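You operate a simulated robot arm through the tools that you are given. There is no shell and no other tool.

You run a simulated robot arm. Do the job below in one go: nothing can be reset, and whatever is moved stays where it is left.

TASK
Tip the meter's sample back into the pink mug.
Fine: yellow cap loose, arm swung away; the cup ends empty on the blue bench.

Only the result counts: the job must be done as asked and must still hold three seconds after the hand-in. Knocking over, shifting, dropping, spilling or breaking anything else fails it. A push-on lid holds only when it is set on centred and level and pressed home; a screw cap is set on level and turned clockwise until tight.

THE ROBOT
A 7-joint arm with a two-finger parallel gripper, fixed in place. Base frame: the origin is at the foot of the arm, x ahead of it, y to its left, z up; the work surface is at about z = 860. Lengths are in mm, angles in rad, forces in N, time in s.
With the tool pointing down near the work surface it reaches from about 240 to 680 mm from the base axis. Its first joint turns from -1.152 to 1.152 rad. Payload 2.4 kg.
Tool frame: the origin (TCP) lies between the finger pads and is the grasp point; the fingertips stand 30 mm ahead of it; z points along the fingers, y is the line along which they close. The gripper opens to 94 mm. The fingers are 28 mm wide and 10 mm thick; the gripper's body (50 by 96 mm) begins 55 mm behind the TCP.
Orientation is that of the tool frame in the base frame, as [roll, pitch, yaw] about the fixed x, y, z axes, in that order (R = Rz(yaw) Ry(pitch) Rx(roll)). With the fingers straight down and closing along the base's y, the tool's x points along the base's -x, its y along +y and its z along -z.

THE INTERFACE
- The arm moves only by the tool apply_moves. Its argument "series" is a list of rows, each an object of numbers (a shift or turn left out is 0, a gripper value left out holds the last): "tx", "ty", "tz": the shift along the tool's x, y, z in m; "rx", "ry", "rz": the turn, a rotation vector about the tool's x, y, z in rad; "fingers": the finger opening in m, from 0 to 0.094. In form: [{"tx": .., "ty": .., "tz": .., "rx": .., "ry": .., "rz": .., "fingers": ..}, ...]. A call has 1 to 20 rows; each row shifts and turns the commanded pose from where the row before left it, along the tool's axes as they then stand. Each row takes 0.2 s and may step no farther than 50 mm and 0.15 rad from the row before; otherwise, or with a gripper value out of range, the whole call is refused. A pose out of reach is approached as far as the arm can. The call stops where the force on the tool passes 90 N (or 10 N more than at its start, if that is more) or the arm is blocked; 0.2 s more then pass. The fingers move at their own pace (about 153 mm/s each) and stop on an object; they squeeze with about 45 N. The grip force told is the motor's: it shows also when the fingers shut on nothing. Time passes only in rows, and 0.2 s behind the last, so rows that do not move let the fingers close. It gives the time, the measured TCP pose, the force on the tool (base axes), the opening and the grip force at its end, in the units of the frame above (readings bear some noise), with the torque about the TCP (base axes, N m) and any sound that the robot's microphone picked up.
- Cameras (640 x 400 px; columns grow to the right, rows downward): "scene" is fixed at [26.5, 463.4, 1446.7]; the picture's right is [-0.86, -0.52, 0.00], its down [-0.29, 0.48, -0.83] and it looks along [0.43, -0.71, -0.56] (base axes); focal length 221 px, centre (320, 200). "wrist" rides on the gripper at [76, 14, -102] in the tool frame; the picture's right is [-0.18, 0.98, 0.00], its down [-0.75, -0.14, -0.64] and it looks along [-0.63, -0.12, 0.77] (tool axes); focal length 243 px, centre (320, 200). There is no depth. A picture from a camera that has moved, and an enlarged one, comes with that camera's place and axes in the base frame and with its lens.
- snapshot(camera): a new picture of that camera. It takes no simulated time.
- zoom(camera, box): a new picture of the part [left, top, right, bottom] of that camera's present view, enlarged. It takes no simulated time.
- job_done(): hands the job in; it is judged then, once.

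Places have to be worked out from the pictures, the camera data and where the tool is seen. Open the gripper and draw the arm clear of the work before you hand the job in, unless the task says otherwise.

The tools are called after "Request:" by a JSON object that holds its "fn" and its "kwargs". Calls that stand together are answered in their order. apply_moves: Moves the arm, as the interface text tells. Its arguments: {"type":"object","properties":{"series":{"type":"array"}},"required":["series"]} The other tools are called the same way: snapshot (camera) takes a picture; zoom (camera, box) takes an enlarged picture of a part of a camera's view; job_done () hands the job in.

At the start:

```text
t: 0.0
eef_pos: [336.2, -201.4, 1312.1]
tcp_rot: [3.141, -0.001, 3.141]
ft_force: [0.0, 0.0, -0.1]
ft_torque: [0.01, 0.02, 0.01]
opening: 94.1
finger_force: 0.0
```

scene: 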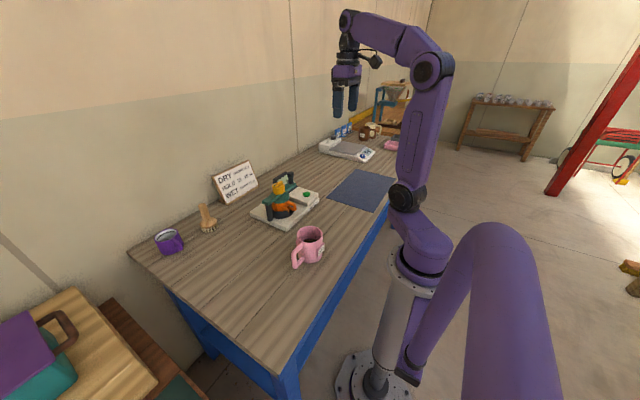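
wrist: 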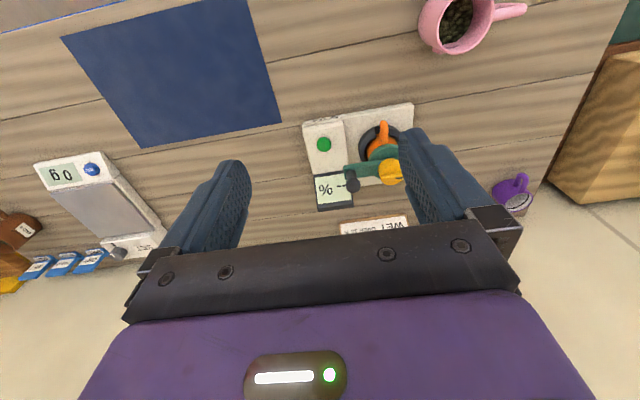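

I'll look closer at the meter, mug and bench from both cameras before moving.

Request:
{"fn": "zoom", "kwargs": {"camera": "scene", "box": [240, 160, 340, 240]}}

Request:
{"fn": "zoom", "kwargs": {"camera": "wrist", "box": [290, 90, 450, 240]}}

Request:
{"fn": "zoom", "kwargs": {"camera": "wrist", "box": [400, 0, 560, 100]}}

Request:
{"fn": "zoom", "kwargs": {"camera": "scene", "box": [140, 150, 340, 280]}}

Request:
{"fn": "zoom", "kwargs": {"camera": "scene", "box": [310, 100, 430, 220]}}

```text
5.00 times, centred on (290, 200) of scene
camera zoom: at [26.5, 463.4, 1446.7], right [-0.86, -0.52, 0.0], down [-0.29, 0.48, -0.83], along [0.43, -0.71, -0.56], focal length 1106 px, centre (470, 200)
```

zoom: 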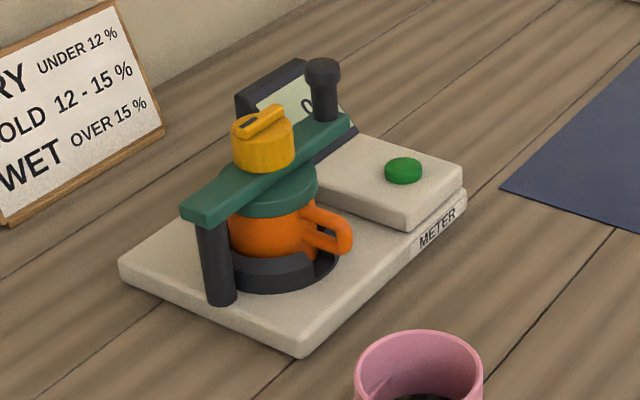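

```text
2.67 times, centred on (370, 165) of wrist
camera zoom: at [258.5, -187.6, 1413.6], right [0.18, 0.98, 0.0], down [0.75, -0.14, 0.64], along [0.63, -0.12, -0.77], focal length 647 px, centre (187, 293)
```

zoom: 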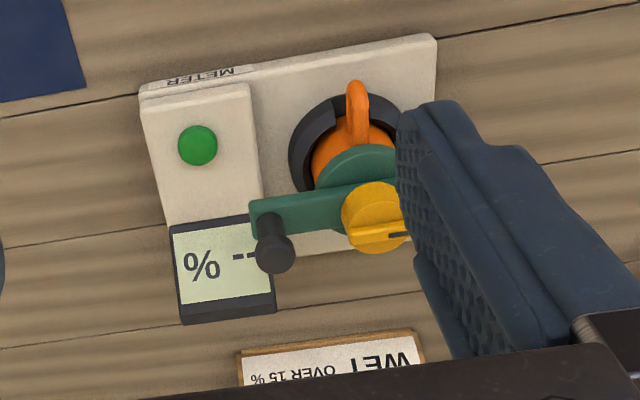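

```text
4.00 times, centred on (480, 50) of wrist
camera zoom: at [258.5, -187.6, 1413.6], right [0.18, 0.98, 0.0], down [0.75, -0.14, 0.64], along [0.63, -0.12, -0.77], focal length 970 px, centre (-320, 800)
```

zoom: 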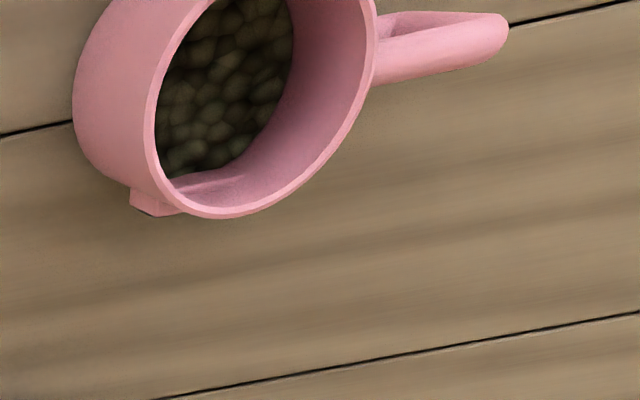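

```text
3.08 times, centred on (240, 215) of scene
camera zoom: at [26.5, 463.4, 1446.7], right [-0.86, -0.52, 0.0], down [-0.29, 0.48, -0.83], along [0.43, -0.71, -0.56], focal length 680 px, centre (566, 154)
```

zoom: 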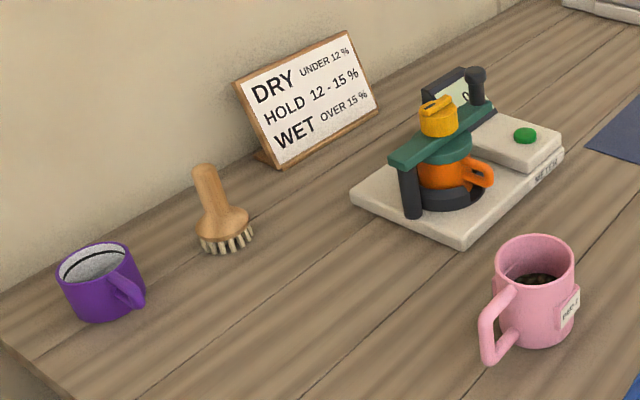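

```text
3.33 times, centred on (370, 160) of scene
camera zoom: at [26.5, 463.4, 1446.7], right [-0.86, -0.52, 0.0], down [-0.29, 0.48, -0.83], along [0.43, -0.71, -0.56], focal length 737 px, centre (153, 333)
```

zoom: 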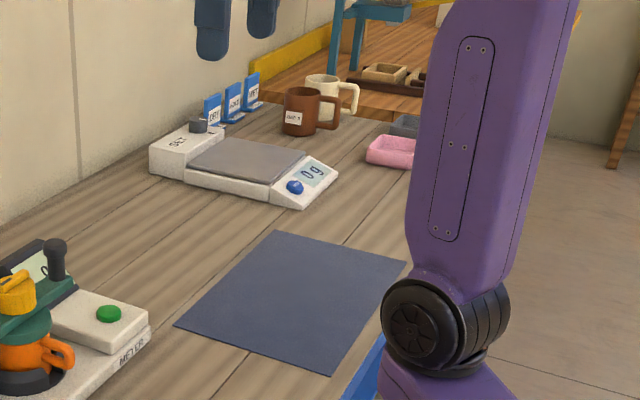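

The yellow cap sits around (554, -97, 1003), on a green arm that pivots on a post near (561, -29) and has a knob near (555, -177, 1026). The pink mug is near (326, 24). I'll move the hand closer, still well above everything, to get better pictures.

Request:
{"fn": "apply_moves", "kwargs": {"series": [{"tx": -0.0208, "ty": 0.0208, "tz": 0.0304}, {"tx": -0.0208, "ty": 0.0208, "tz": 0.0304}, {"tx": -0.0208, "ty": 0.0208, "tz": 0.0304}, {"tx": -0.0208, "ty": 0.0208, "tz": 0.0304}, {"tx": -0.0208, "ty": 0.0208, "tz": 0.0304}, {}]}}

Request:
{"fn": "snapshot", "kwargs": {"camera": "wrist"}}

Request:
{"fn": "zoom", "kwargs": {"camera": "scene", "box": [240, 160, 340, 240]}}

```text
t: 1.4
eef_pos: [438.9, -96.7, 1159.7]
tcp_rot: [-3.141, -0.001, 3.141]
ft_force: [0.1, -1.0, -0.5]
ft_torque: [-0.01, -0.03, 0.05]
opening: 94.1
finger_force: 0.1
```

```text
taken
camera wrist: at [362.1, -82.8, 1260.9], right [0.18, 0.98, 0.0], down [0.75, -0.14, 0.64], along [0.63, -0.12, -0.77], focal length 243 px, centre (320, 200)
```

wrist: 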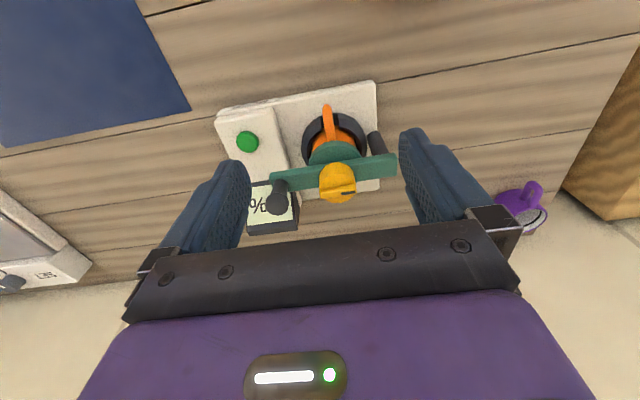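

```text
5.00 times, centred on (290, 200) of scene
camera zoom: at [26.4, 463.4, 1446.7], right [-0.86, -0.52, 0.0], down [-0.29, 0.48, -0.83], along [0.43, -0.71, -0.56], focal length 1106 px, centre (470, 200)
```

zoom: 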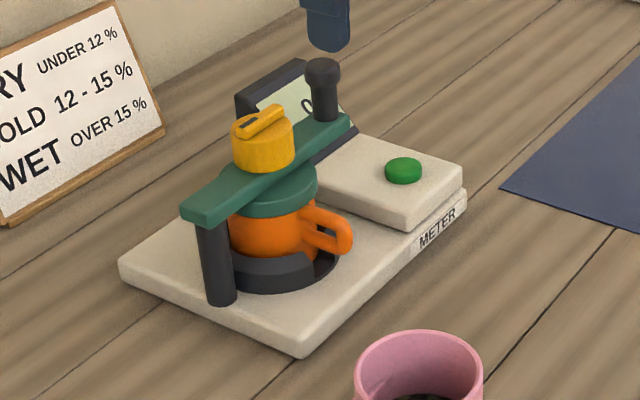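

Request:
{"fn": "zoom", "kwargs": {"camera": "wrist", "box": [200, 70, 420, 240]}}

Request:
{"fn": "zoom", "kwargs": {"camera": "scene", "box": [260, 170, 310, 210]}}

```text
2.35 times, centred on (310, 155) of wrist
camera zoom: at [362.1, -82.8, 1260.9], right [0.18, 0.98, 0.0], down [0.75, -0.14, 0.64], along [0.63, -0.12, -0.77], focal length 571 px, centre (344, 306)
```

zoom: 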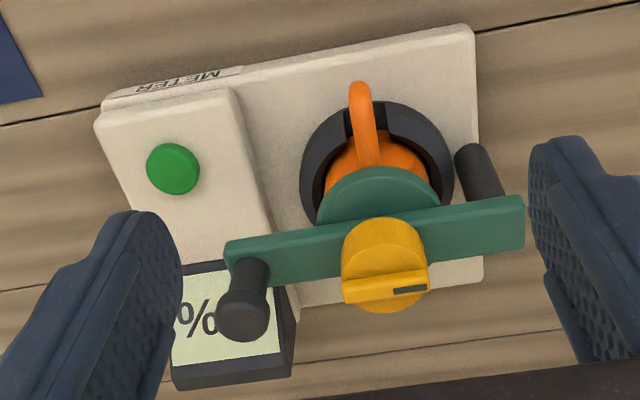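

```text
10.00 times, centred on (285, 190) of scene
camera zoom: at [26.4, 463.4, 1446.7], right [-0.86, -0.52, 0.0], down [-0.29, 0.48, -0.83], along [0.43, -0.71, -0.56], focal length 2211 px, centre (670, 300)
```

zoom: 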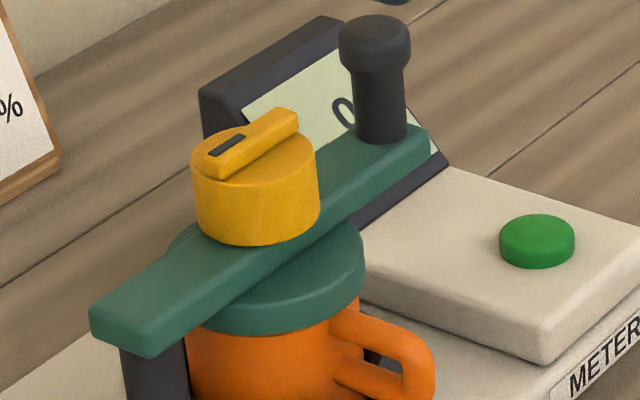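

Triangulating the two views puts the cap's top face at about (556, -96, 1006). It is about 46 mm across, and the arm's top is near z 983. I'll move above the cap and pre-turn the hand clockwise so there's a long counter-clockwise stroke available.

Request:
{"fn": "apply_moves", "kwargs": {"series": [{"tx": -0.03, "tz": 0.012}, {"tx": -0.03, "tz": 0.018}, {"tx": -0.03, "tz": 0.025}, {"tx": -0.0271, "ty": 0.0012, "tz": 0.025}, {"rz": 0.15}, {"rz": 0.15}, {"rz": 0.15}, {"rz": 0.15}, {"rz": 0.15}, {"rz": 0.15}, {"rz": 0.15}, {"rz": 0.15}, {}]}}

Request:
{"fn": "snapshot", "kwargs": {"camera": "wrist"}}

Request:
{"fn": "snapshot", "kwargs": {"camera": "scene"}}

Request:
{"fn": "zoom", "kwargs": {"camera": "scene", "box": [240, 150, 340, 230]}}

```text
t: 4.2
eef_pos: [557.2, -96.4, 1079.4]
tcp_rot: [-3.141, 0.0, 1.939]
ft_force: [-0.2, 0.7, -0.2]
ft_torque: [0.0, 0.01, 0.0]
opening: 94.0
finger_force: 0.1
```

```text
taken
camera wrist: at [542.0, -20.1, 1181.7], right [0.98, 0.18, 0.0], down [0.14, -0.75, 0.64], along [0.12, -0.63, -0.77], focal length 243 px, centre (320, 200)
```

wrist: 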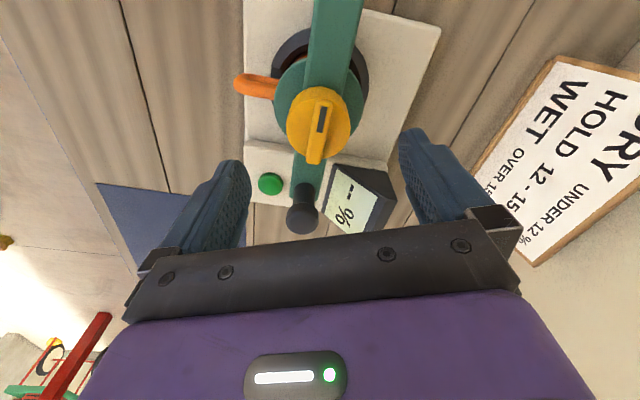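

```text
taken
```

scene: 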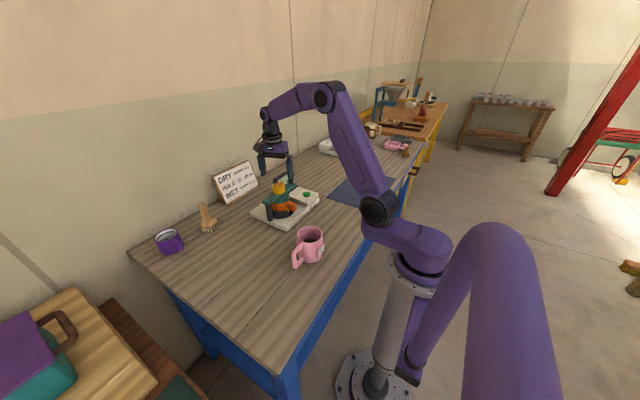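

```text
5.00 times, centred on (290, 190) of scene
camera zoom: at [26.5, 463.4, 1446.7], right [-0.86, -0.52, 0.0], down [-0.29, 0.48, -0.83], along [0.43, -0.71, -0.56], focal length 1106 px, centre (470, 250)
```

zoom: 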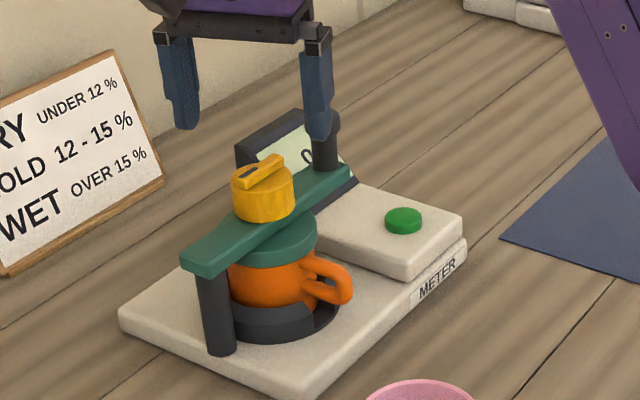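

The hand is centred over the cap. I'll lower so the fingertips sit just above the arm and close on the cap.

Request:
{"fn": "apply_moves", "kwargs": {"series": [{"tz": 0.02}, {"tz": 0.02}, {"tz": 0.012}, {"tz": 0.009}, {"fingers": 0.06}, {"fingers": 0.03}, {}, {}]}}

Request:
{"fn": "zoom", "kwargs": {"camera": "scene", "box": [240, 150, 340, 230]}}

```text
t: 6.0
eef_pos: [555.9, -96.0, 1018.3]
tcp_rot: [-3.141, 0.0, 1.942]
ft_force: [-3.2, -2.6, -3.5]
ft_torque: [0.31, -0.28, 0.19]
opening: 46.8
finger_force: 45.1
```

```text
5.00 times, centred on (290, 190) of scene
camera zoom: at [26.4, 463.3, 1446.7], right [-0.86, -0.52, 0.0], down [-0.29, 0.48, -0.83], along [0.43, -0.71, -0.56], focal length 1106 px, centre (470, 250)
```

zoom: 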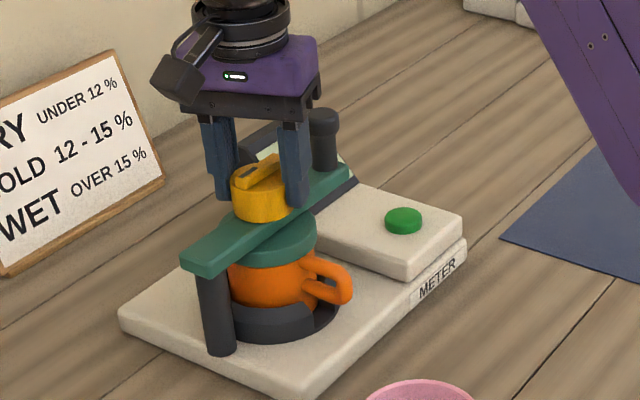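

The cap is gripped at 46.8 mm opening. I'll turn it counter-clockwise as seen from above, which is negative rz because the tool points down.

Request:
{"fn": "apply_moves", "kwargs": {"series": [{"rz": -0.1}, {"rz": -0.1}, {"rz": -0.1}, {"rz": -0.1}, {"rz": -0.1}, {"rz": -0.1}, {}]}}

Request:
{"fn": "zoom", "kwargs": {"camera": "scene", "box": [240, 150, 340, 230]}}

```text
t: 7.6
eef_pos: [556.5, -95.6, 1018.2]
tcp_rot: [3.141, -0.002, 2.545]
ft_force: [1.1, -0.6, -14.9]
ft_torque: [0.22, -0.76, -0.02]
opening: 46.5
finger_force: 44.5
```

```text
5.00 times, centred on (290, 190) of scene
camera zoom: at [26.7, 463.3, 1446.7], right [-0.86, -0.52, 0.0], down [-0.29, 0.48, -0.83], along [0.43, -0.71, -0.56], focal length 1106 px, centre (470, 250)
```

zoom: 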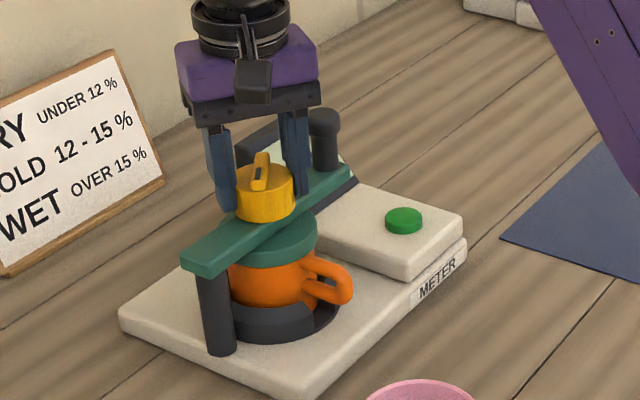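

The ridge has turned with the hand, so the grip holds. I'll keep turning and watch the forces.

Request:
{"fn": "apply_moves", "kwargs": {"series": [{"rz": -0.12, "tz": -0.0003}, {"rz": -0.12, "tz": -0.0003}, {"rz": -0.12, "tz": -0.0003}, {"rz": -0.12, "tz": -0.0003}, {"rz": -0.12, "tz": -0.0003}, {}]}}

```text
t: 9.0
eef_pos: [557.1, -95.3, 1019.0]
tcp_rot: [3.141, -0.004, -3.138]
ft_force: [2.5, 5.6, -31.8]
ft_torque: [-0.7, -0.47, -0.02]
opening: 46.6
finger_force: 44.9
```

The vertical force is growing. I'll lower 1 mm without turning to see which way it acts.

Request:
{"fn": "apply_moves", "kwargs": {"series": [{"tz": 0.0005}, {"tz": 0.0005}, {}]}}

Request:
{"fn": "zoom", "kwargs": {"camera": "scene", "box": [240, 150, 340, 230]}}

```text
t: 9.8
eef_pos: [556.4, -95.0, 1018.8]
tcp_rot: [-3.139, -0.001, -3.14]
ft_force: [2.4, 6.8, -17.5]
ft_torque: [-0.17, 0.79, -0.03]
opening: 46.6
finger_force: 44.6
```

```text
5.00 times, centred on (290, 190) of scene
camera zoom: at [26.9, 463.6, 1446.6], right [-0.86, -0.52, 0.0], down [-0.29, 0.48, -0.83], along [0.43, -0.71, -0.56], focal length 1106 px, centre (470, 250)
```

zoom: 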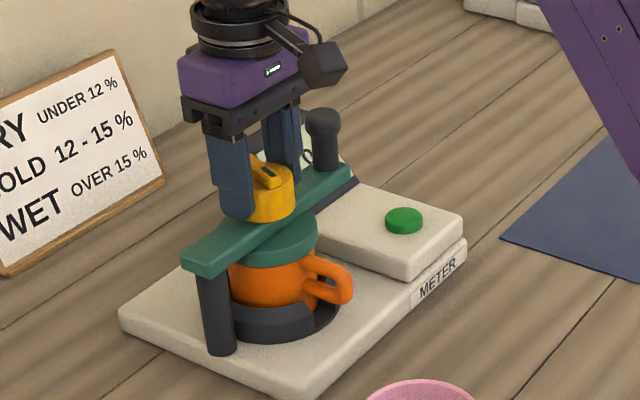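

Lowering eased the force, so the cap isn't rising and I was pulling up on it. I'll ease down a touch and continue turning level.

Request:
{"fn": "apply_moves", "kwargs": {"series": [{"tz": 0.0005}, {"rz": -0.12}, {"rz": -0.12}, {"rz": -0.12}, {"rz": -0.12}, {"rz": -0.12}, {"rz": -0.12}, {}]}}

Request:
{"fn": "zoom", "kwargs": {"camera": "scene", "box": [240, 150, 340, 230]}}

```text
t: 11.6
eef_pos: [556.3, -98.5, 1018.9]
tcp_rot: [-3.14, -0.002, -2.42]
ft_force: [4.8, -2.4, 1.5]
ft_torque: [0.01, 0.96, -0.33]
opening: 47.1
finger_force: 45.0
```

```text
5.00 times, centred on (290, 190) of scene
camera zoom: at [26.6, 463.3, 1446.7], right [-0.86, -0.52, 0.0], down [-0.29, 0.48, -0.83], along [0.43, -0.71, -0.56], focal length 1106 px, centre (470, 250)
```

zoom: 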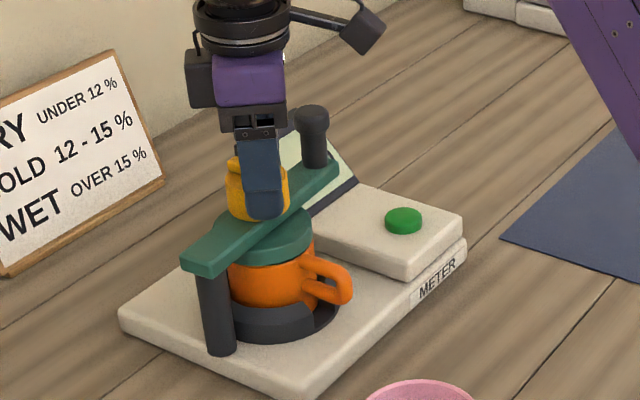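

The cap turned about 110°. The last bit of turning nudged the arm slightly toward +x, so the cap is off its clamp and the arm is free. I'll release the cap, rise clear and look.

Request:
{"fn": "apply_moves", "kwargs": {"series": [{"fingers": 0.07}, {"fingers": 0.07}, {"tz": -0.02}, {"tz": -0.03}, {"tz": -0.03, "rz": 0.14}, {"tx": 0.02, "tz": -0.02, "rz": 0.14}, {"tx": 0.03, "rz": 0.14}, {"tx": 0.03, "rz": 0.14}, {"tx": 0.03, "rz": 0.14}, {}]}}

Request:
{"fn": "zoom", "kwargs": {"camera": "wrist", "box": [200, 60, 440, 210]}}

Request:
{"fn": "zoom", "kwargs": {"camera": "scene", "box": [250, 160, 325, 220]}}

```text
t: 13.8
eef_pos: [452.3, -134.5, 1117.0]
tcp_rot: [-3.141, -0.001, -3.122]
ft_force: [0.2, -0.5, 0.8]
ft_torque: [0.03, 0.02, 0.02]
opening: 70.2
finger_force: 0.1
```

```text
2.67 times, centred on (320, 135) of wrist
camera zoom: at [376.3, -122.7, 1219.2], right [0.17, 0.99, 0.0], down [0.76, -0.13, 0.64], along [0.63, -0.11, -0.77], focal length 647 px, centre (320, 373)
```

zoom: 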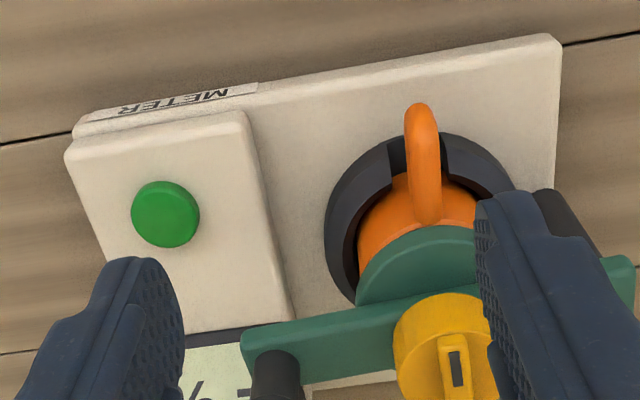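

```text
6.67 times, centred on (288, 190) of scene
camera zoom: at [26.4, 463.4, 1446.7], right [-0.86, -0.52, 0.0], down [-0.29, 0.48, -0.83], along [0.43, -0.71, -0.56], focal length 1474 px, centre (537, 267)
```

zoom: 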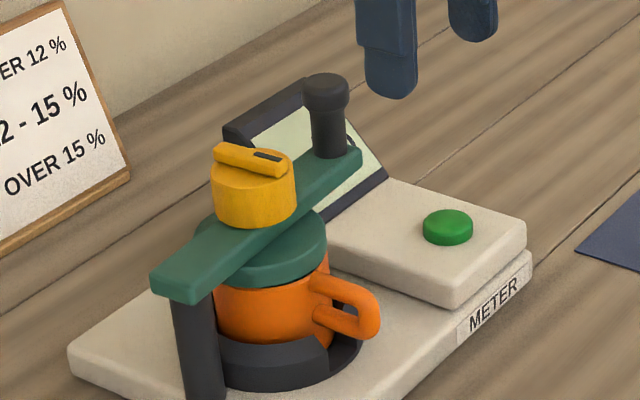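

The ridge's mark has gone from +y to -x, so the cap is clearly backed off. Next I'll close the fingers, turn the hand so a finger's flat faces the arm, and come down on the robot side of the arm between cap and knob.

Request:
{"fn": "apply_moves", "kwargs": {"series": [{"tx": -0.025, "ty": -0.0045, "tz": 0.015, "fingers": 0.0}, {"tx": -0.022, "ty": -0.005, "tz": 0.015}, {"rz": 0.15}, {"rz": 0.15}, {"rz": 0.15}, {"rz": 0.15}, {"rz": 0.15}, {"rz": 0.15}, {"rz": 0.15}, {"rz": 0.15}, {"rz": 0.15}, {"rz": 0.15}, {}]}}

Request:
{"fn": "zoom", "kwargs": {"camera": "scene", "box": [240, 150, 340, 230]}}

Request:
{"fn": "snapshot", "kwargs": {"camera": "wrist"}}

```text
t: 16.6
eef_pos: [501.6, -143.8, 1089.1]
tcp_rot: [3.14, -0.001, 1.661]
ft_force: [0.4, 0.2, -0.1]
ft_torque: [-0.01, -0.01, -0.01]
opening: 0.0
finger_force: 32.9
```

```text
5.00 times, centred on (290, 190) of scene
camera zoom: at [26.5, 463.4, 1446.7], right [-0.86, -0.52, 0.0], down [-0.29, 0.48, -0.83], along [0.43, -0.71, -0.56], focal length 1106 px, centre (470, 250)
```

zoom: 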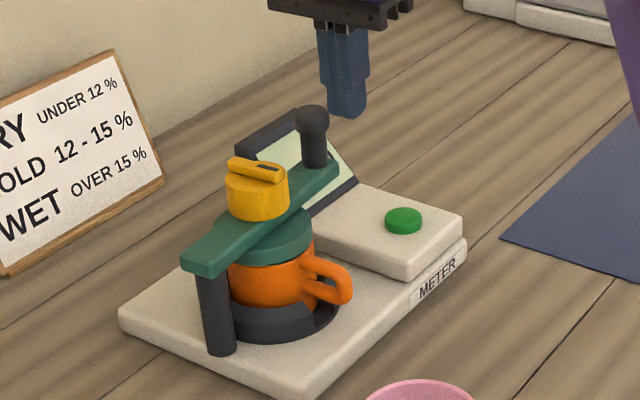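

```text
taken
camera wrist: at [508.6, -65.5, 1190.9], right [1.0, -0.09, 0.0], down [-0.07, -0.76, 0.64], along [-0.06, -0.64, -0.77], focal length 243 px, centre (320, 200)
```

wrist: 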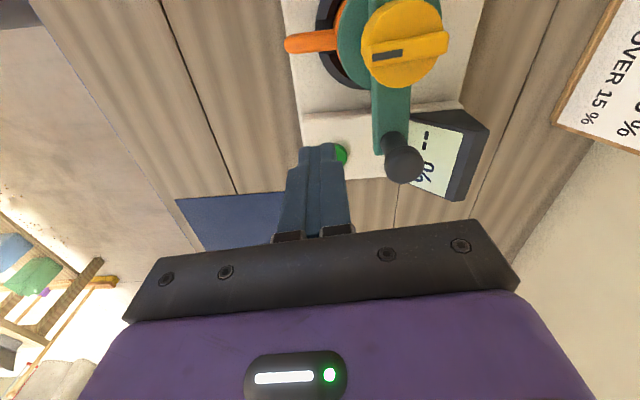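

I see the knob at about (565, -169), so the arm is already around 4° off. I'm lowering so the fingertips reach arm level at z ~977, then pushing gently toward +x.

Request:
{"fn": "apply_moves", "kwargs": {"series": [{"tz": 0.03}, {"tz": 0.03}, {"tz": 0.022}, {"ty": 0.015}, {"ty": 0.01}, {"ty": 0.008}, {"ty": 0.008}, {"ty": 0.008}, {}]}}

Request:
{"fn": "zoom", "kwargs": {"camera": "scene", "box": [240, 150, 340, 230]}}

Request:
{"fn": "snapshot", "kwargs": {"camera": "wrist"}}

```text
t: 18.6
eef_pos: [549.1, -137.4, 1005.9]
tcp_rot: [-3.141, 0.0, 1.663]
ft_force: [0.1, 1.0, 0.4]
ft_torque: [-0.02, 0.01, 0.0]
opening: 0.0
finger_force: 33.2
```

```text
5.00 times, centred on (290, 190) of scene
camera zoom: at [26.4, 463.4, 1446.7], right [-0.86, -0.52, 0.0], down [-0.29, 0.48, -0.83], along [0.43, -0.71, -0.56], focal length 1106 px, centre (470, 250)
```

zoom: 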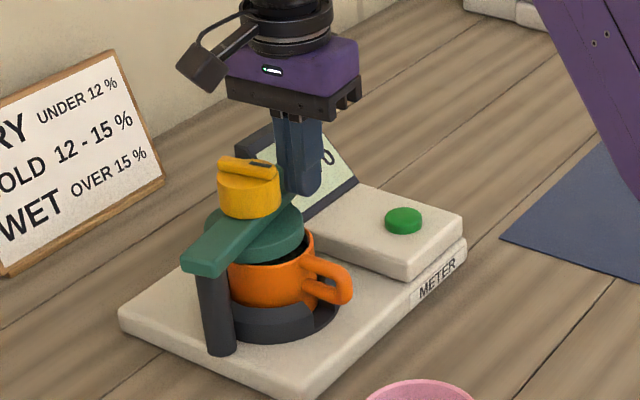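

```text
taken
camera wrist: at [556.4, -61.2, 1109.4], right [1.0, -0.09, 0.0], down [-0.07, -0.76, 0.64], along [-0.06, -0.64, -0.77], focal length 243 px, centre (320, 200)
```

wrist: 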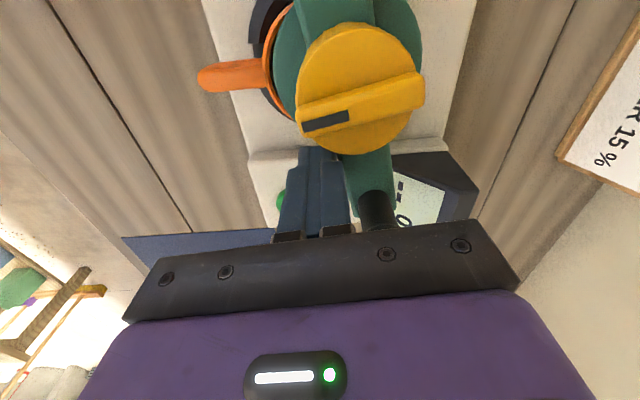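

The arm swings freely and the lid has cleared part of the cup without dragging it. I'll continue along an arc about the post, turning the hand with it.

Request:
{"fn": "apply_moves", "kwargs": {"series": [{"tx": -0.0015, "ty": 0.0107, "rz": -0.1}, {"tx": -0.0015, "ty": 0.0107, "rz": -0.1}, {"tx": -0.0015, "ty": 0.0107, "rz": -0.1}, {"tx": -0.0015, "ty": 0.0107, "rz": -0.1}, {"tx": -0.0015, "ty": 0.0107, "rz": -0.1}, {"tx": -0.0015, "ty": 0.0107, "rz": -0.1}, {"tx": -0.0015, "ty": 0.0107, "rz": -0.1}, {"tx": -0.0015, "ty": 0.0107, "rz": -0.1}, {}]}}

Request:
{"fn": "zoom", "kwargs": {"camera": "scene", "box": [240, 150, 340, 230]}}

Request:
{"fn": "snapshot", "kwargs": {"camera": "wrist"}}

```text
t: 20.6
eef_pos: [630.6, -112.7, 1006.0]
tcp_rot: [-3.141, 0.0, 2.467]
ft_force: [0.3, -0.6, 0.0]
ft_torque: [-0.02, 0.03, 0.0]
opening: 0.0
finger_force: 33.3
```

```text
5.00 times, centred on (290, 190) of scene
camera zoom: at [26.4, 463.4, 1446.7], right [-0.86, -0.52, 0.0], down [-0.29, 0.48, -0.83], along [0.43, -0.71, -0.56], focal length 1106 px, centre (470, 250)
```

zoom: 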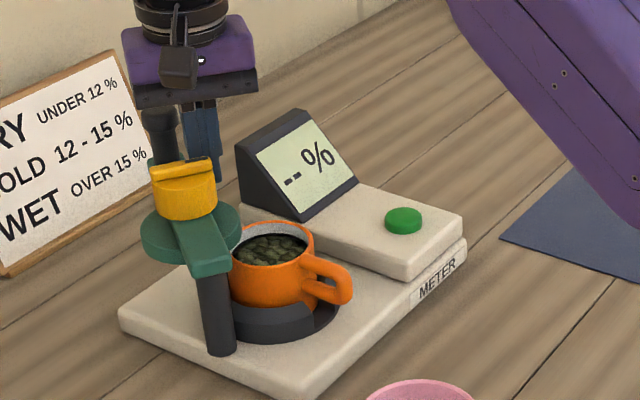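

```text
taken
camera wrist: at [579.9, -53.5, 1108.2], right [0.76, 0.65, 0.0], down [0.5, -0.58, 0.64], along [0.42, -0.49, -0.77], focal length 243 px, centre (320, 200)
```

wrist: 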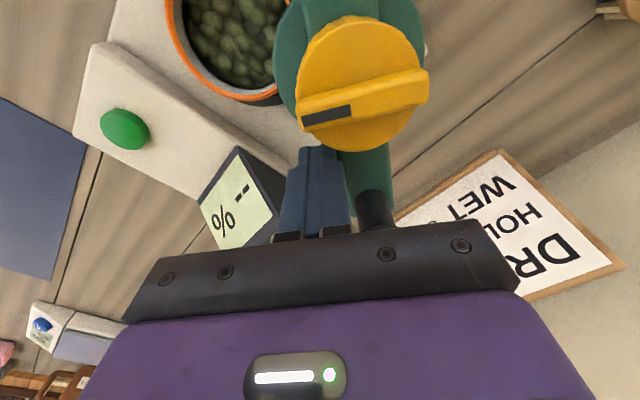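

The cup is now uncovered, with the beans visible, and the arm is about two thirds of the way round. I'll push it a bit further, to roughly 80°.

Request:
{"fn": "apply_moves", "kwargs": {"series": [{"tx": -0.0015, "ty": 0.0107, "rz": -0.1}, {"tx": -0.0015, "ty": 0.0107, "rz": -0.1}, {"tx": -0.0015, "ty": 0.0107, "rz": -0.1}, {"tx": -0.0015, "ty": 0.0107, "rz": -0.1}, {"tx": -0.0015, "ty": 0.0107, "rz": -0.1}, {}]}}

Request:
{"fn": "zoom", "kwargs": {"camera": "scene", "box": [240, 150, 340, 230]}}

Request:
{"fn": "snapshot", "kwargs": {"camera": "wrist"}}

```text
t: 22.0
eef_pos: [661.8, -68.9, 1006.6]
tcp_rot: [3.141, 0.0, 2.965]
ft_force: [-0.6, -0.5, 1.0]
ft_torque: [0.02, -0.03, -0.01]
opening: 0.1
finger_force: 33.1
```

```text
5.00 times, centred on (290, 190) of scene
camera zoom: at [26.5, 463.4, 1446.7], right [-0.86, -0.52, 0.0], down [-0.29, 0.48, -0.83], along [0.43, -0.71, -0.56], focal length 1106 px, centre (470, 250)
```

zoom: 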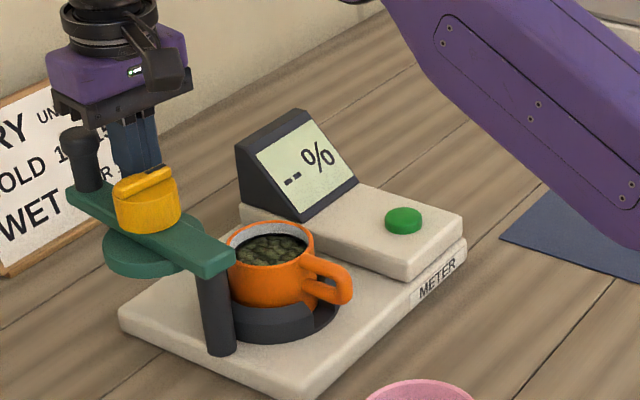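

```text
taken
camera wrist: at [588.9, -41.2, 1108.0], right [0.35, 0.94, 0.0], down [0.72, -0.27, 0.64], along [0.6, -0.23, -0.77], focal length 243 px, centre (320, 200)
```

wrist: 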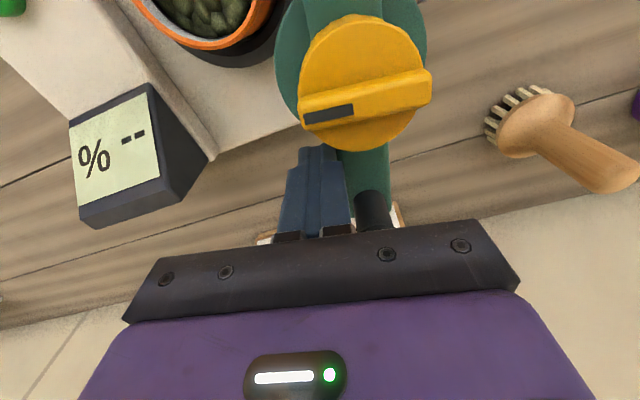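

The arm is swung well clear at about 85°. I'll back off, rise and pull back to view the open cup and measure it.

Request:
{"fn": "apply_moves", "kwargs": {"series": [{"ty": -0.012}, {"tz": -0.03}, {"tz": -0.04, "rz": -0.09}, {"tz": -0.04, "rz": -0.087}, {"tx": 0.045}, {"tx": 0.045}, {"tx": 0.045}, {"tx": 0.045}, {"tx": 0.04, "fingers": 0.08}, {"fingers": 0.08}, {}]}}

Request:
{"fn": "snapshot", "kwargs": {"camera": "wrist"}}

Request:
{"fn": "zoom", "kwargs": {"camera": "scene", "box": [260, 180, 310, 220]}}

Request:
{"fn": "zoom", "kwargs": {"camera": "scene", "box": [270, 210, 345, 270]}}

```text
t: 24.4
eef_pos: [434.5, -81.8, 1114.2]
tcp_rot: [3.141, -0.001, 3.141]
ft_force: [-0.4, -0.2, 0.4]
ft_torque: [0.01, 0.01, -0.02]
opening: 80.0
finger_force: 0.0
out of reach, approached as far as the arm can: row 4
```

```text
taken
camera wrist: at [358.1, -67.0, 1216.8], right [0.18, 0.98, 0.0], down [0.75, -0.14, 0.64], along [0.63, -0.12, -0.77], focal length 243 px, centre (320, 200)
```

wrist: 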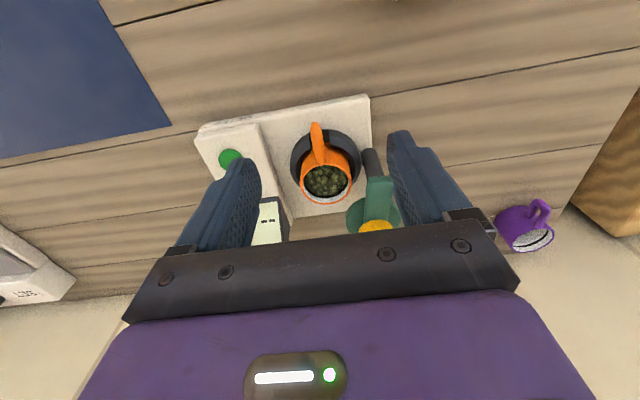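

```text
10.00 times, centred on (285, 200) of scene
camera zoom: at [26.4, 463.4, 1446.7], right [-0.86, -0.52, 0.0], down [-0.29, 0.48, -0.83], along [0.43, -0.71, -0.56], focal length 2211 px, centre (670, 200)
```

zoom: 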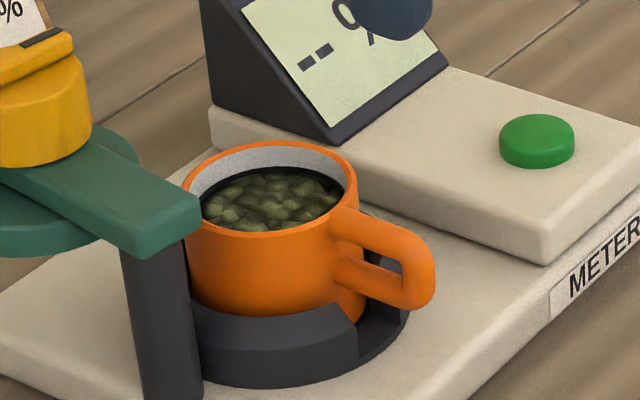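

```text
6.67 times, centred on (308, 240) of scene
camera zoom: at [26.4, 463.4, 1446.7], right [-0.86, -0.52, 0.0], down [-0.29, 0.48, -0.83], along [0.43, -0.71, -0.56], focal length 1474 px, centre (403, -67)
```

zoom: 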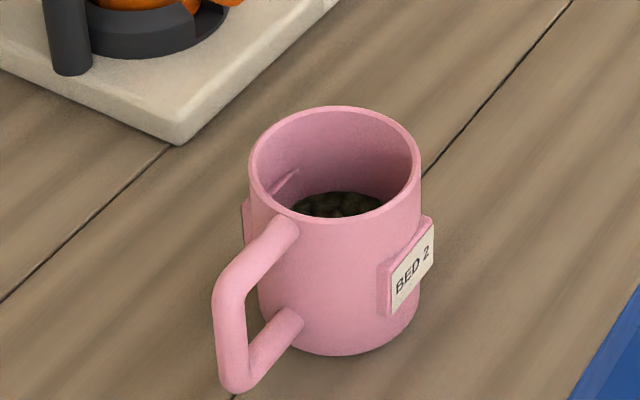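

The arm is clear and the cup rim comes out at about (553, -94, 947), roughly 71 mm wide, with its handle pointing toward the robot. I plan to grip it by the handle with a tilted hand, so I'll measure the handle and mug more closely.

Request:
{"fn": "zoom", "kwargs": {"camera": "wrist", "box": [260, 90, 400, 220]}}

Request:
{"fn": "zoom", "kwargs": {"camera": "scene", "box": [275, 190, 305, 214]}}

```text
3.08 times, centred on (330, 155) of wrist
camera zoom: at [358.1, -67.0, 1216.8], right [0.18, 0.98, 0.0], down [0.75, -0.14, 0.64], along [0.63, -0.12, -0.77], focal length 746 px, centre (289, 338)
```

zoom: 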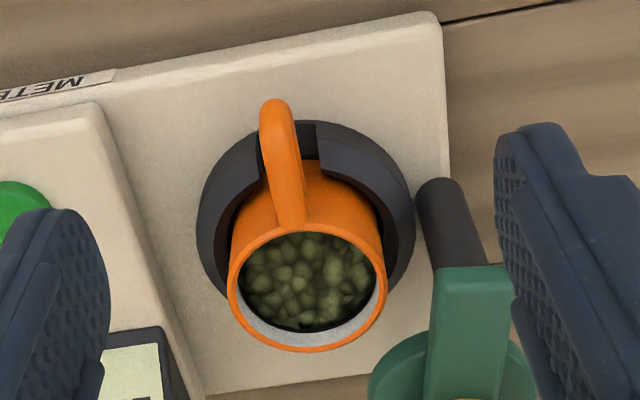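

```text
16.00 times, centred on (290, 202) of scene
camera zoom: at [26.4, 463.4, 1446.7], right [-0.86, -0.52, 0.0], down [-0.29, 0.48, -0.83], along [0.43, -0.71, -0.56], focal length 3538 px, centre (800, 168)
```

zoom: 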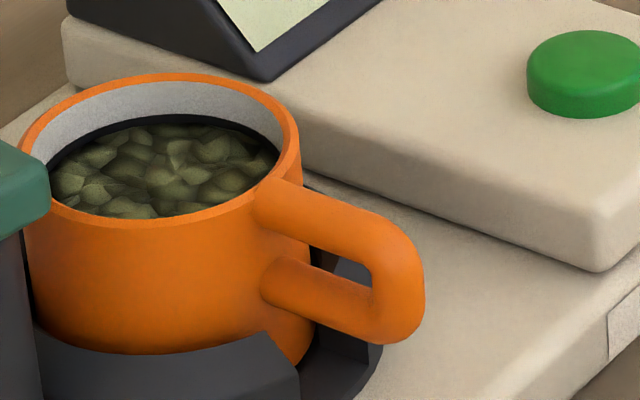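

The handle loop is centred near (500, -96, 929), spanning about x 476–520 and z 907–950, roughly 13 mm thick. I'll tilt the hand 60° off vertical toward +x, with the fingers at 40 mm, and move to a standoff behind the handle.

Request:
{"fn": "apply_moves", "kwargs": {"series": [{"ry": -0.1496, "fingers": 0.04}, {"ry": -0.1496}, {"ry": -0.1496}, {"ry": -0.1496}, {"ry": -0.1496}, {"ry": -0.1496}, {"ry": -0.1496}, {"tx": 0.0319, "ty": -0.0035, "tz": 0.0128}, {"tx": 0.0319, "ty": -0.0035, "tz": 0.0128}, {"tx": 0.0319, "ty": -0.0035, "tz": 0.0128}, {"tx": 0.0319, "ty": -0.0034, "tz": 0.0127}, {}, {}]}}

Request:
{"fn": "snapshot", "kwargs": {"camera": "wrist"}}

Request:
{"fn": "snapshot", "kwargs": {"camera": "scene"}}

Request:
{"fn": "zoom", "kwargs": {"camera": "scene", "box": [260, 170, 335, 230]}}

```text
t: 27.2
eef_pos: [436.6, -91.2, 980.7]
tcp_rot: [-3.141, 1.048, 3.139]
ft_force: [0.3, 0.2, 0.9]
ft_torque: [-0.01, 0.01, -0.04]
opening: 40.1
finger_force: 0.1
out of reach, approached as far as the arm can: row 9, 10
```

```text
taken
camera wrist: at [310.5, -76.8, 966.2], right [0.09, 0.98, 0.16], down [-0.18, -0.14, 0.97], along [0.98, -0.12, 0.16], focal length 243 px, centre (320, 200)
```

wrist: 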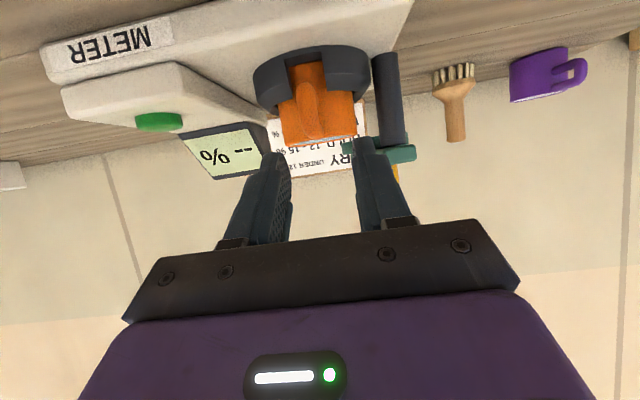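

```text
taken
```

scene: 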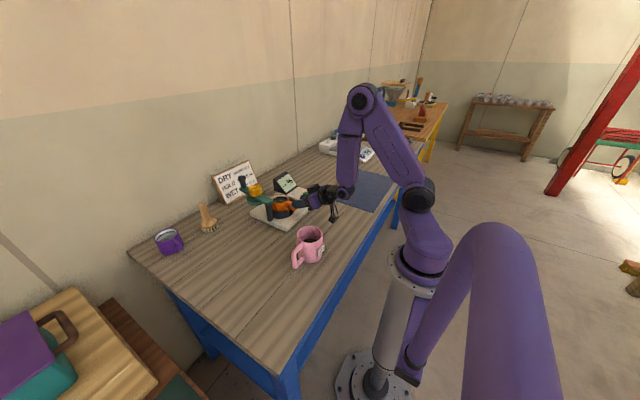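

```text
6.67 times, centred on (298, 200) of scene
camera zoom: at [26.5, 463.4, 1446.7], right [-0.86, -0.52, 0.0], down [-0.29, 0.48, -0.83], along [0.43, -0.71, -0.56], focal length 1474 px, centre (470, 200)
```

zoom: 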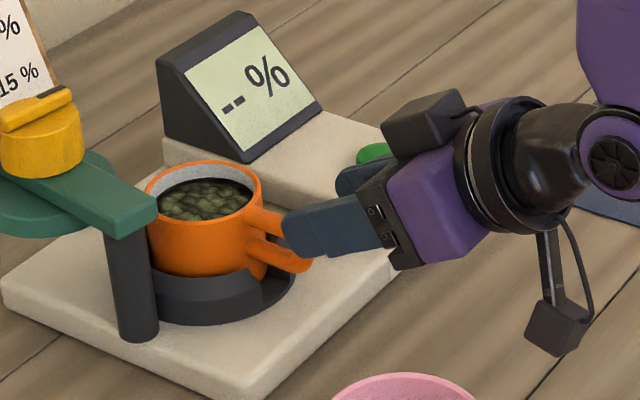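

The hand stopped at about (437, -91, 981), a little short of the standoff because of close-range reach, but lined up with the handle. I'll check the lateral alignment before moving in.

Request:
{"fn": "zoom", "kwargs": {"camera": "wrist", "box": [220, 30, 420, 230]}}

```text
2.00 times, centred on (320, 130) of wrist
camera zoom: at [310.5, -76.8, 966.2], right [0.09, 0.98, 0.16], down [-0.18, -0.14, 0.97], along [0.98, -0.12, 0.16], focal length 485 px, centre (320, 340)
```

zoom: 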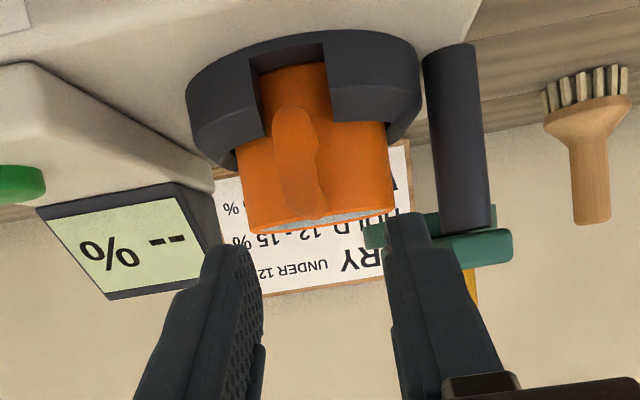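

The handle sits at y ≈ -95, between the fingers. I'll advance 30 mm along the finger direction first, to see how the commanded pose follows.

Request:
{"fn": "apply_moves", "kwargs": {"series": [{"tz": 0.015}, {"tz": 0.015}, {}]}}

```text
t: 28.0
eef_pos: [461.7, -91.1, 965.2]
tcp_rot: [3.142, 1.048, -3.14]
ft_force: [0.3, -0.5, 0.0]
ft_torque: [-0.02, -0.01, -0.03]
opening: 40.0
finger_force: 0.0
```

The commanded pose follows the real one. I'll now slide the fingers around the handle to TCP (484, -95, 938), stopping short of the cup wall.

Request:
{"fn": "apply_moves", "kwargs": {"series": [{"tx": 0.0062, "ty": -0.0021, "tz": 0.005}, {"tx": 0.0062, "ty": -0.0021, "tz": 0.008}, {"tz": 0.01}, {"tz": 0.008}, {}]}}

Request:
{"fn": "zoom", "kwargs": {"camera": "scene", "box": [260, 180, 310, 220]}}

Request:
{"fn": "zoom", "kwargs": {"camera": "wrist", "box": [220, 30, 420, 230]}}

```text
t: 29.2
eef_pos: [482.3, -93.9, 939.5]
tcp_rot: [3.141, 1.048, 3.141]
ft_force: [-1.1, 0.7, -0.3]
ft_torque: [0.02, -0.04, 0.01]
opening: 39.9
finger_force: 0.1
```

```text
10.00 times, centred on (285, 200) of scene
camera zoom: at [26.5, 463.4, 1446.7], right [-0.86, -0.52, 0.0], down [-0.29, 0.48, -0.83], along [0.43, -0.71, -0.56], focal length 2211 px, centre (670, 200)
```

zoom: 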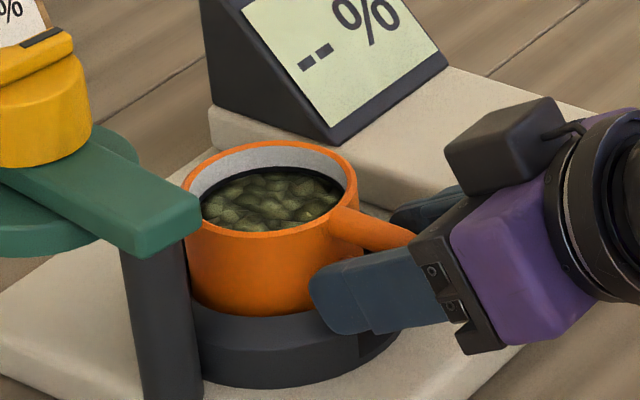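

```text
2.00 times, centred on (320, 130) of wrist
camera zoom: at [355.4, -80.9, 924.1], right [0.09, 0.98, 0.16], down [-0.18, -0.14, 0.97], along [0.98, -0.12, 0.16], focal length 485 px, centre (320, 340)
```

zoom: 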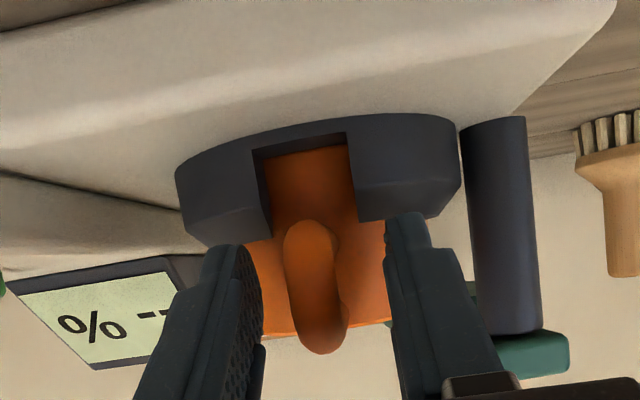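

The handle sits between the pads, off to -y by about 1.5 mm. I'll correct that and close gently on it.

Request:
{"fn": "apply_moves", "kwargs": {"series": [{"ty": -0.0015}, {"fingers": 0.025}, {"fingers": 0.018}, {"fingers": 0.0}, {}, {}]}}

Request:
{"fn": "zoom", "kwargs": {"camera": "scene", "box": [260, 180, 310, 220]}}

Request:
{"fn": "zoom", "kwargs": {"camera": "wrist", "box": [220, 30, 420, 230]}}

```text
t: 30.6
eef_pos: [482.8, -96.1, 938.1]
tcp_rot: [3.141, 1.045, -3.141]
ft_force: [-0.4, 0.7, 0.3]
ft_torque: [-0.01, -0.02, 0.04]
opening: 16.2
finger_force: 45.3
```

```text
10.00 times, centred on (285, 200) of scene
camera zoom: at [26.5, 463.4, 1446.7], right [-0.86, -0.52, 0.0], down [-0.29, 0.48, -0.83], along [0.43, -0.71, -0.56], focal length 2211 px, centre (670, 200)
```

zoom: 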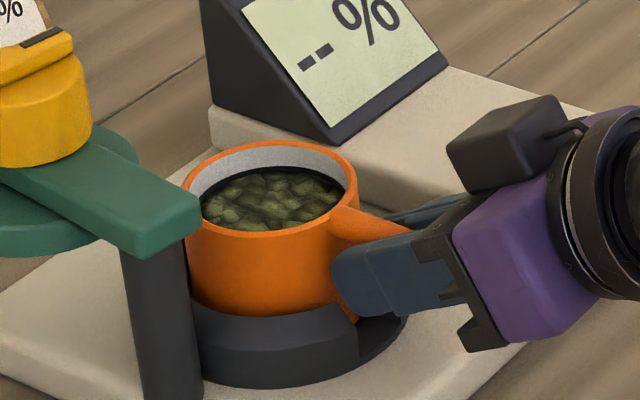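

```text
2.00 times, centred on (320, 130) of wrist
camera zoom: at [355.5, -82.5, 924.1], right [0.09, 0.98, 0.16], down [-0.18, -0.14, 0.97], along [0.98, -0.12, 0.16], focal length 485 px, centre (320, 340)
```

zoom: 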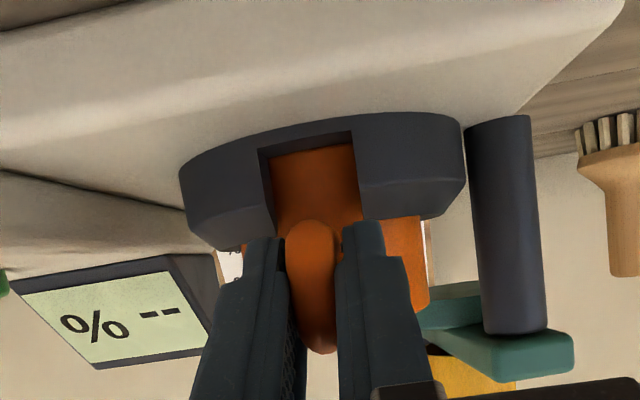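

The grip is firm at 16 mm and 45 N with almost no side force. I'll lift slowly, straight up out of the ring.

Request:
{"fn": "apply_moves", "kwargs": {"series": [{"tx": -0.0035, "tz": -0.002}, {"tx": -0.0035, "tz": -0.002}, {"tx": -0.0043, "tz": -0.0025}, {"tx": -0.0043, "tz": -0.0025}, {"tx": -0.0043, "tz": -0.0025}, {}]}}

Request:
{"fn": "zoom", "kwargs": {"camera": "scene", "box": [260, 180, 310, 220]}}

```text
t: 32.0
eef_pos: [482.5, -96.6, 961.6]
tcp_rot: [3.14, 1.046, -3.141]
ft_force: [-0.8, 0.1, 0.1]
ft_torque: [0.0, 0.13, -0.02]
opening: 12.1
finger_force: 45.2
```

```text
10.00 times, centred on (285, 200) of scene
camera zoom: at [26.5, 463.4, 1446.7], right [-0.86, -0.52, 0.0], down [-0.29, 0.48, -0.83], along [0.43, -0.71, -0.56], focal length 2211 px, centre (670, 200)
```

zoom: 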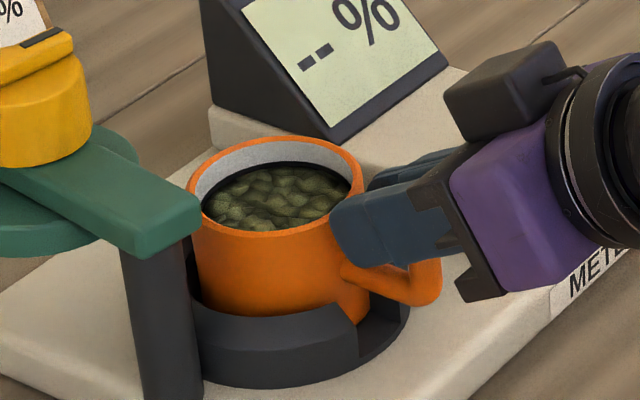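

The fingers slid up about 20 mm and the cup stayed seated. They're now on the handle's upper bar at 12 mm opening. I'll try a tiny further lift to see if the cup follows from here.

Request:
{"fn": "apply_moves", "kwargs": {"series": [{"tx": -0.0017, "tz": -0.001}, {"tx": -0.0017, "tz": -0.001}, {}]}}

Request:
{"fn": "zoom", "kwargs": {"camera": "scene", "box": [260, 180, 310, 220]}}

Request:
{"fn": "zoom", "kwargs": {"camera": "wrist", "box": [220, 30, 420, 230]}}

```text
t: 32.8
eef_pos: [482.5, -95.7, 965.9]
tcp_rot: [-3.141, 1.044, 3.141]
ft_force: [0.2, -0.2, -1.6]
ft_torque: [0.02, 0.13, 0.02]
opening: 12.0
finger_force: 44.8
```

```text
10.00 times, centred on (285, 200) of scene
camera zoom: at [26.5, 463.4, 1446.7], right [-0.86, -0.52, 0.0], down [-0.29, 0.48, -0.83], along [0.43, -0.71, -0.56], focal length 2211 px, centre (670, 200)
```

zoom: 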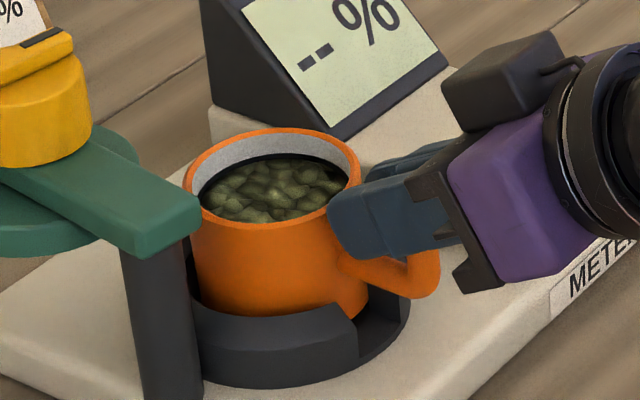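

```text
2.00 times, centred on (320, 130) of wrist
camera zoom: at [355.7, -82.1, 951.1], right [0.09, 0.98, 0.16], down [-0.18, -0.14, 0.97], along [0.98, -0.12, 0.16], focal length 485 px, centre (320, 340)
```

zoom: 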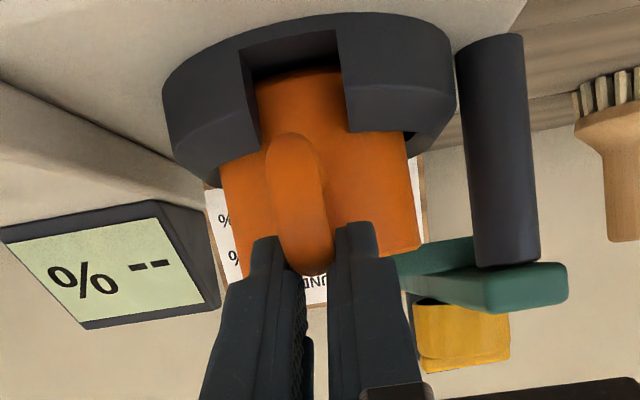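

Now the cup lifts with the hand: its rim rose with the fingers, and the load is only about 1.6 N. I'll keep lifting slowly and check that it stays level.

Request:
{"fn": "apply_moves", "kwargs": {"series": [{"tx": -0.0035, "tz": -0.002}, {"tx": -0.0035, "tz": -0.002}, {"tx": -0.0035, "tz": -0.002}, {"tx": -0.0035, "tz": -0.002}, {}]}}

Request:
{"fn": "zoom", "kwargs": {"camera": "scene", "box": [260, 180, 310, 220]}}

Request:
{"fn": "zoom", "kwargs": {"camera": "wrist", "box": [220, 30, 420, 230]}}

```text
t: 34.0
eef_pos: [483.2, -95.9, 982.6]
tcp_rot: [3.141, 1.046, -3.14]
ft_force: [0.5, -0.3, -1.6]
ft_torque: [-0.03, 0.11, 0.04]
opening: 12.0
finger_force: 45.1
```

```text
10.00 times, centred on (285, 200) of scene
camera zoom: at [26.5, 463.4, 1446.7], right [-0.86, -0.52, 0.0], down [-0.29, 0.48, -0.83], along [0.43, -0.71, -0.56], focal length 2211 px, centre (670, 200)
```

zoom: 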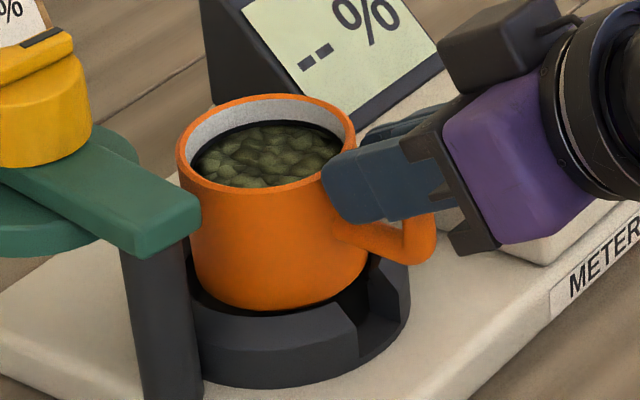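

```text
2.00 times, centred on (320, 130) of wrist
camera zoom: at [356.2, -81.8, 967.7], right [0.09, 0.98, 0.16], down [-0.18, -0.14, 0.97], along [0.98, -0.12, 0.16], focal length 485 px, centre (320, 340)
```

zoom: 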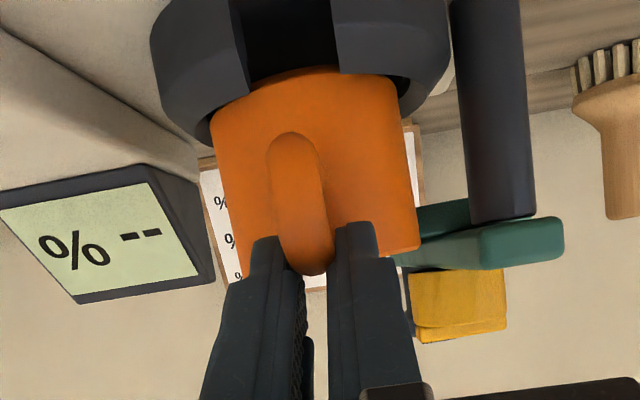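

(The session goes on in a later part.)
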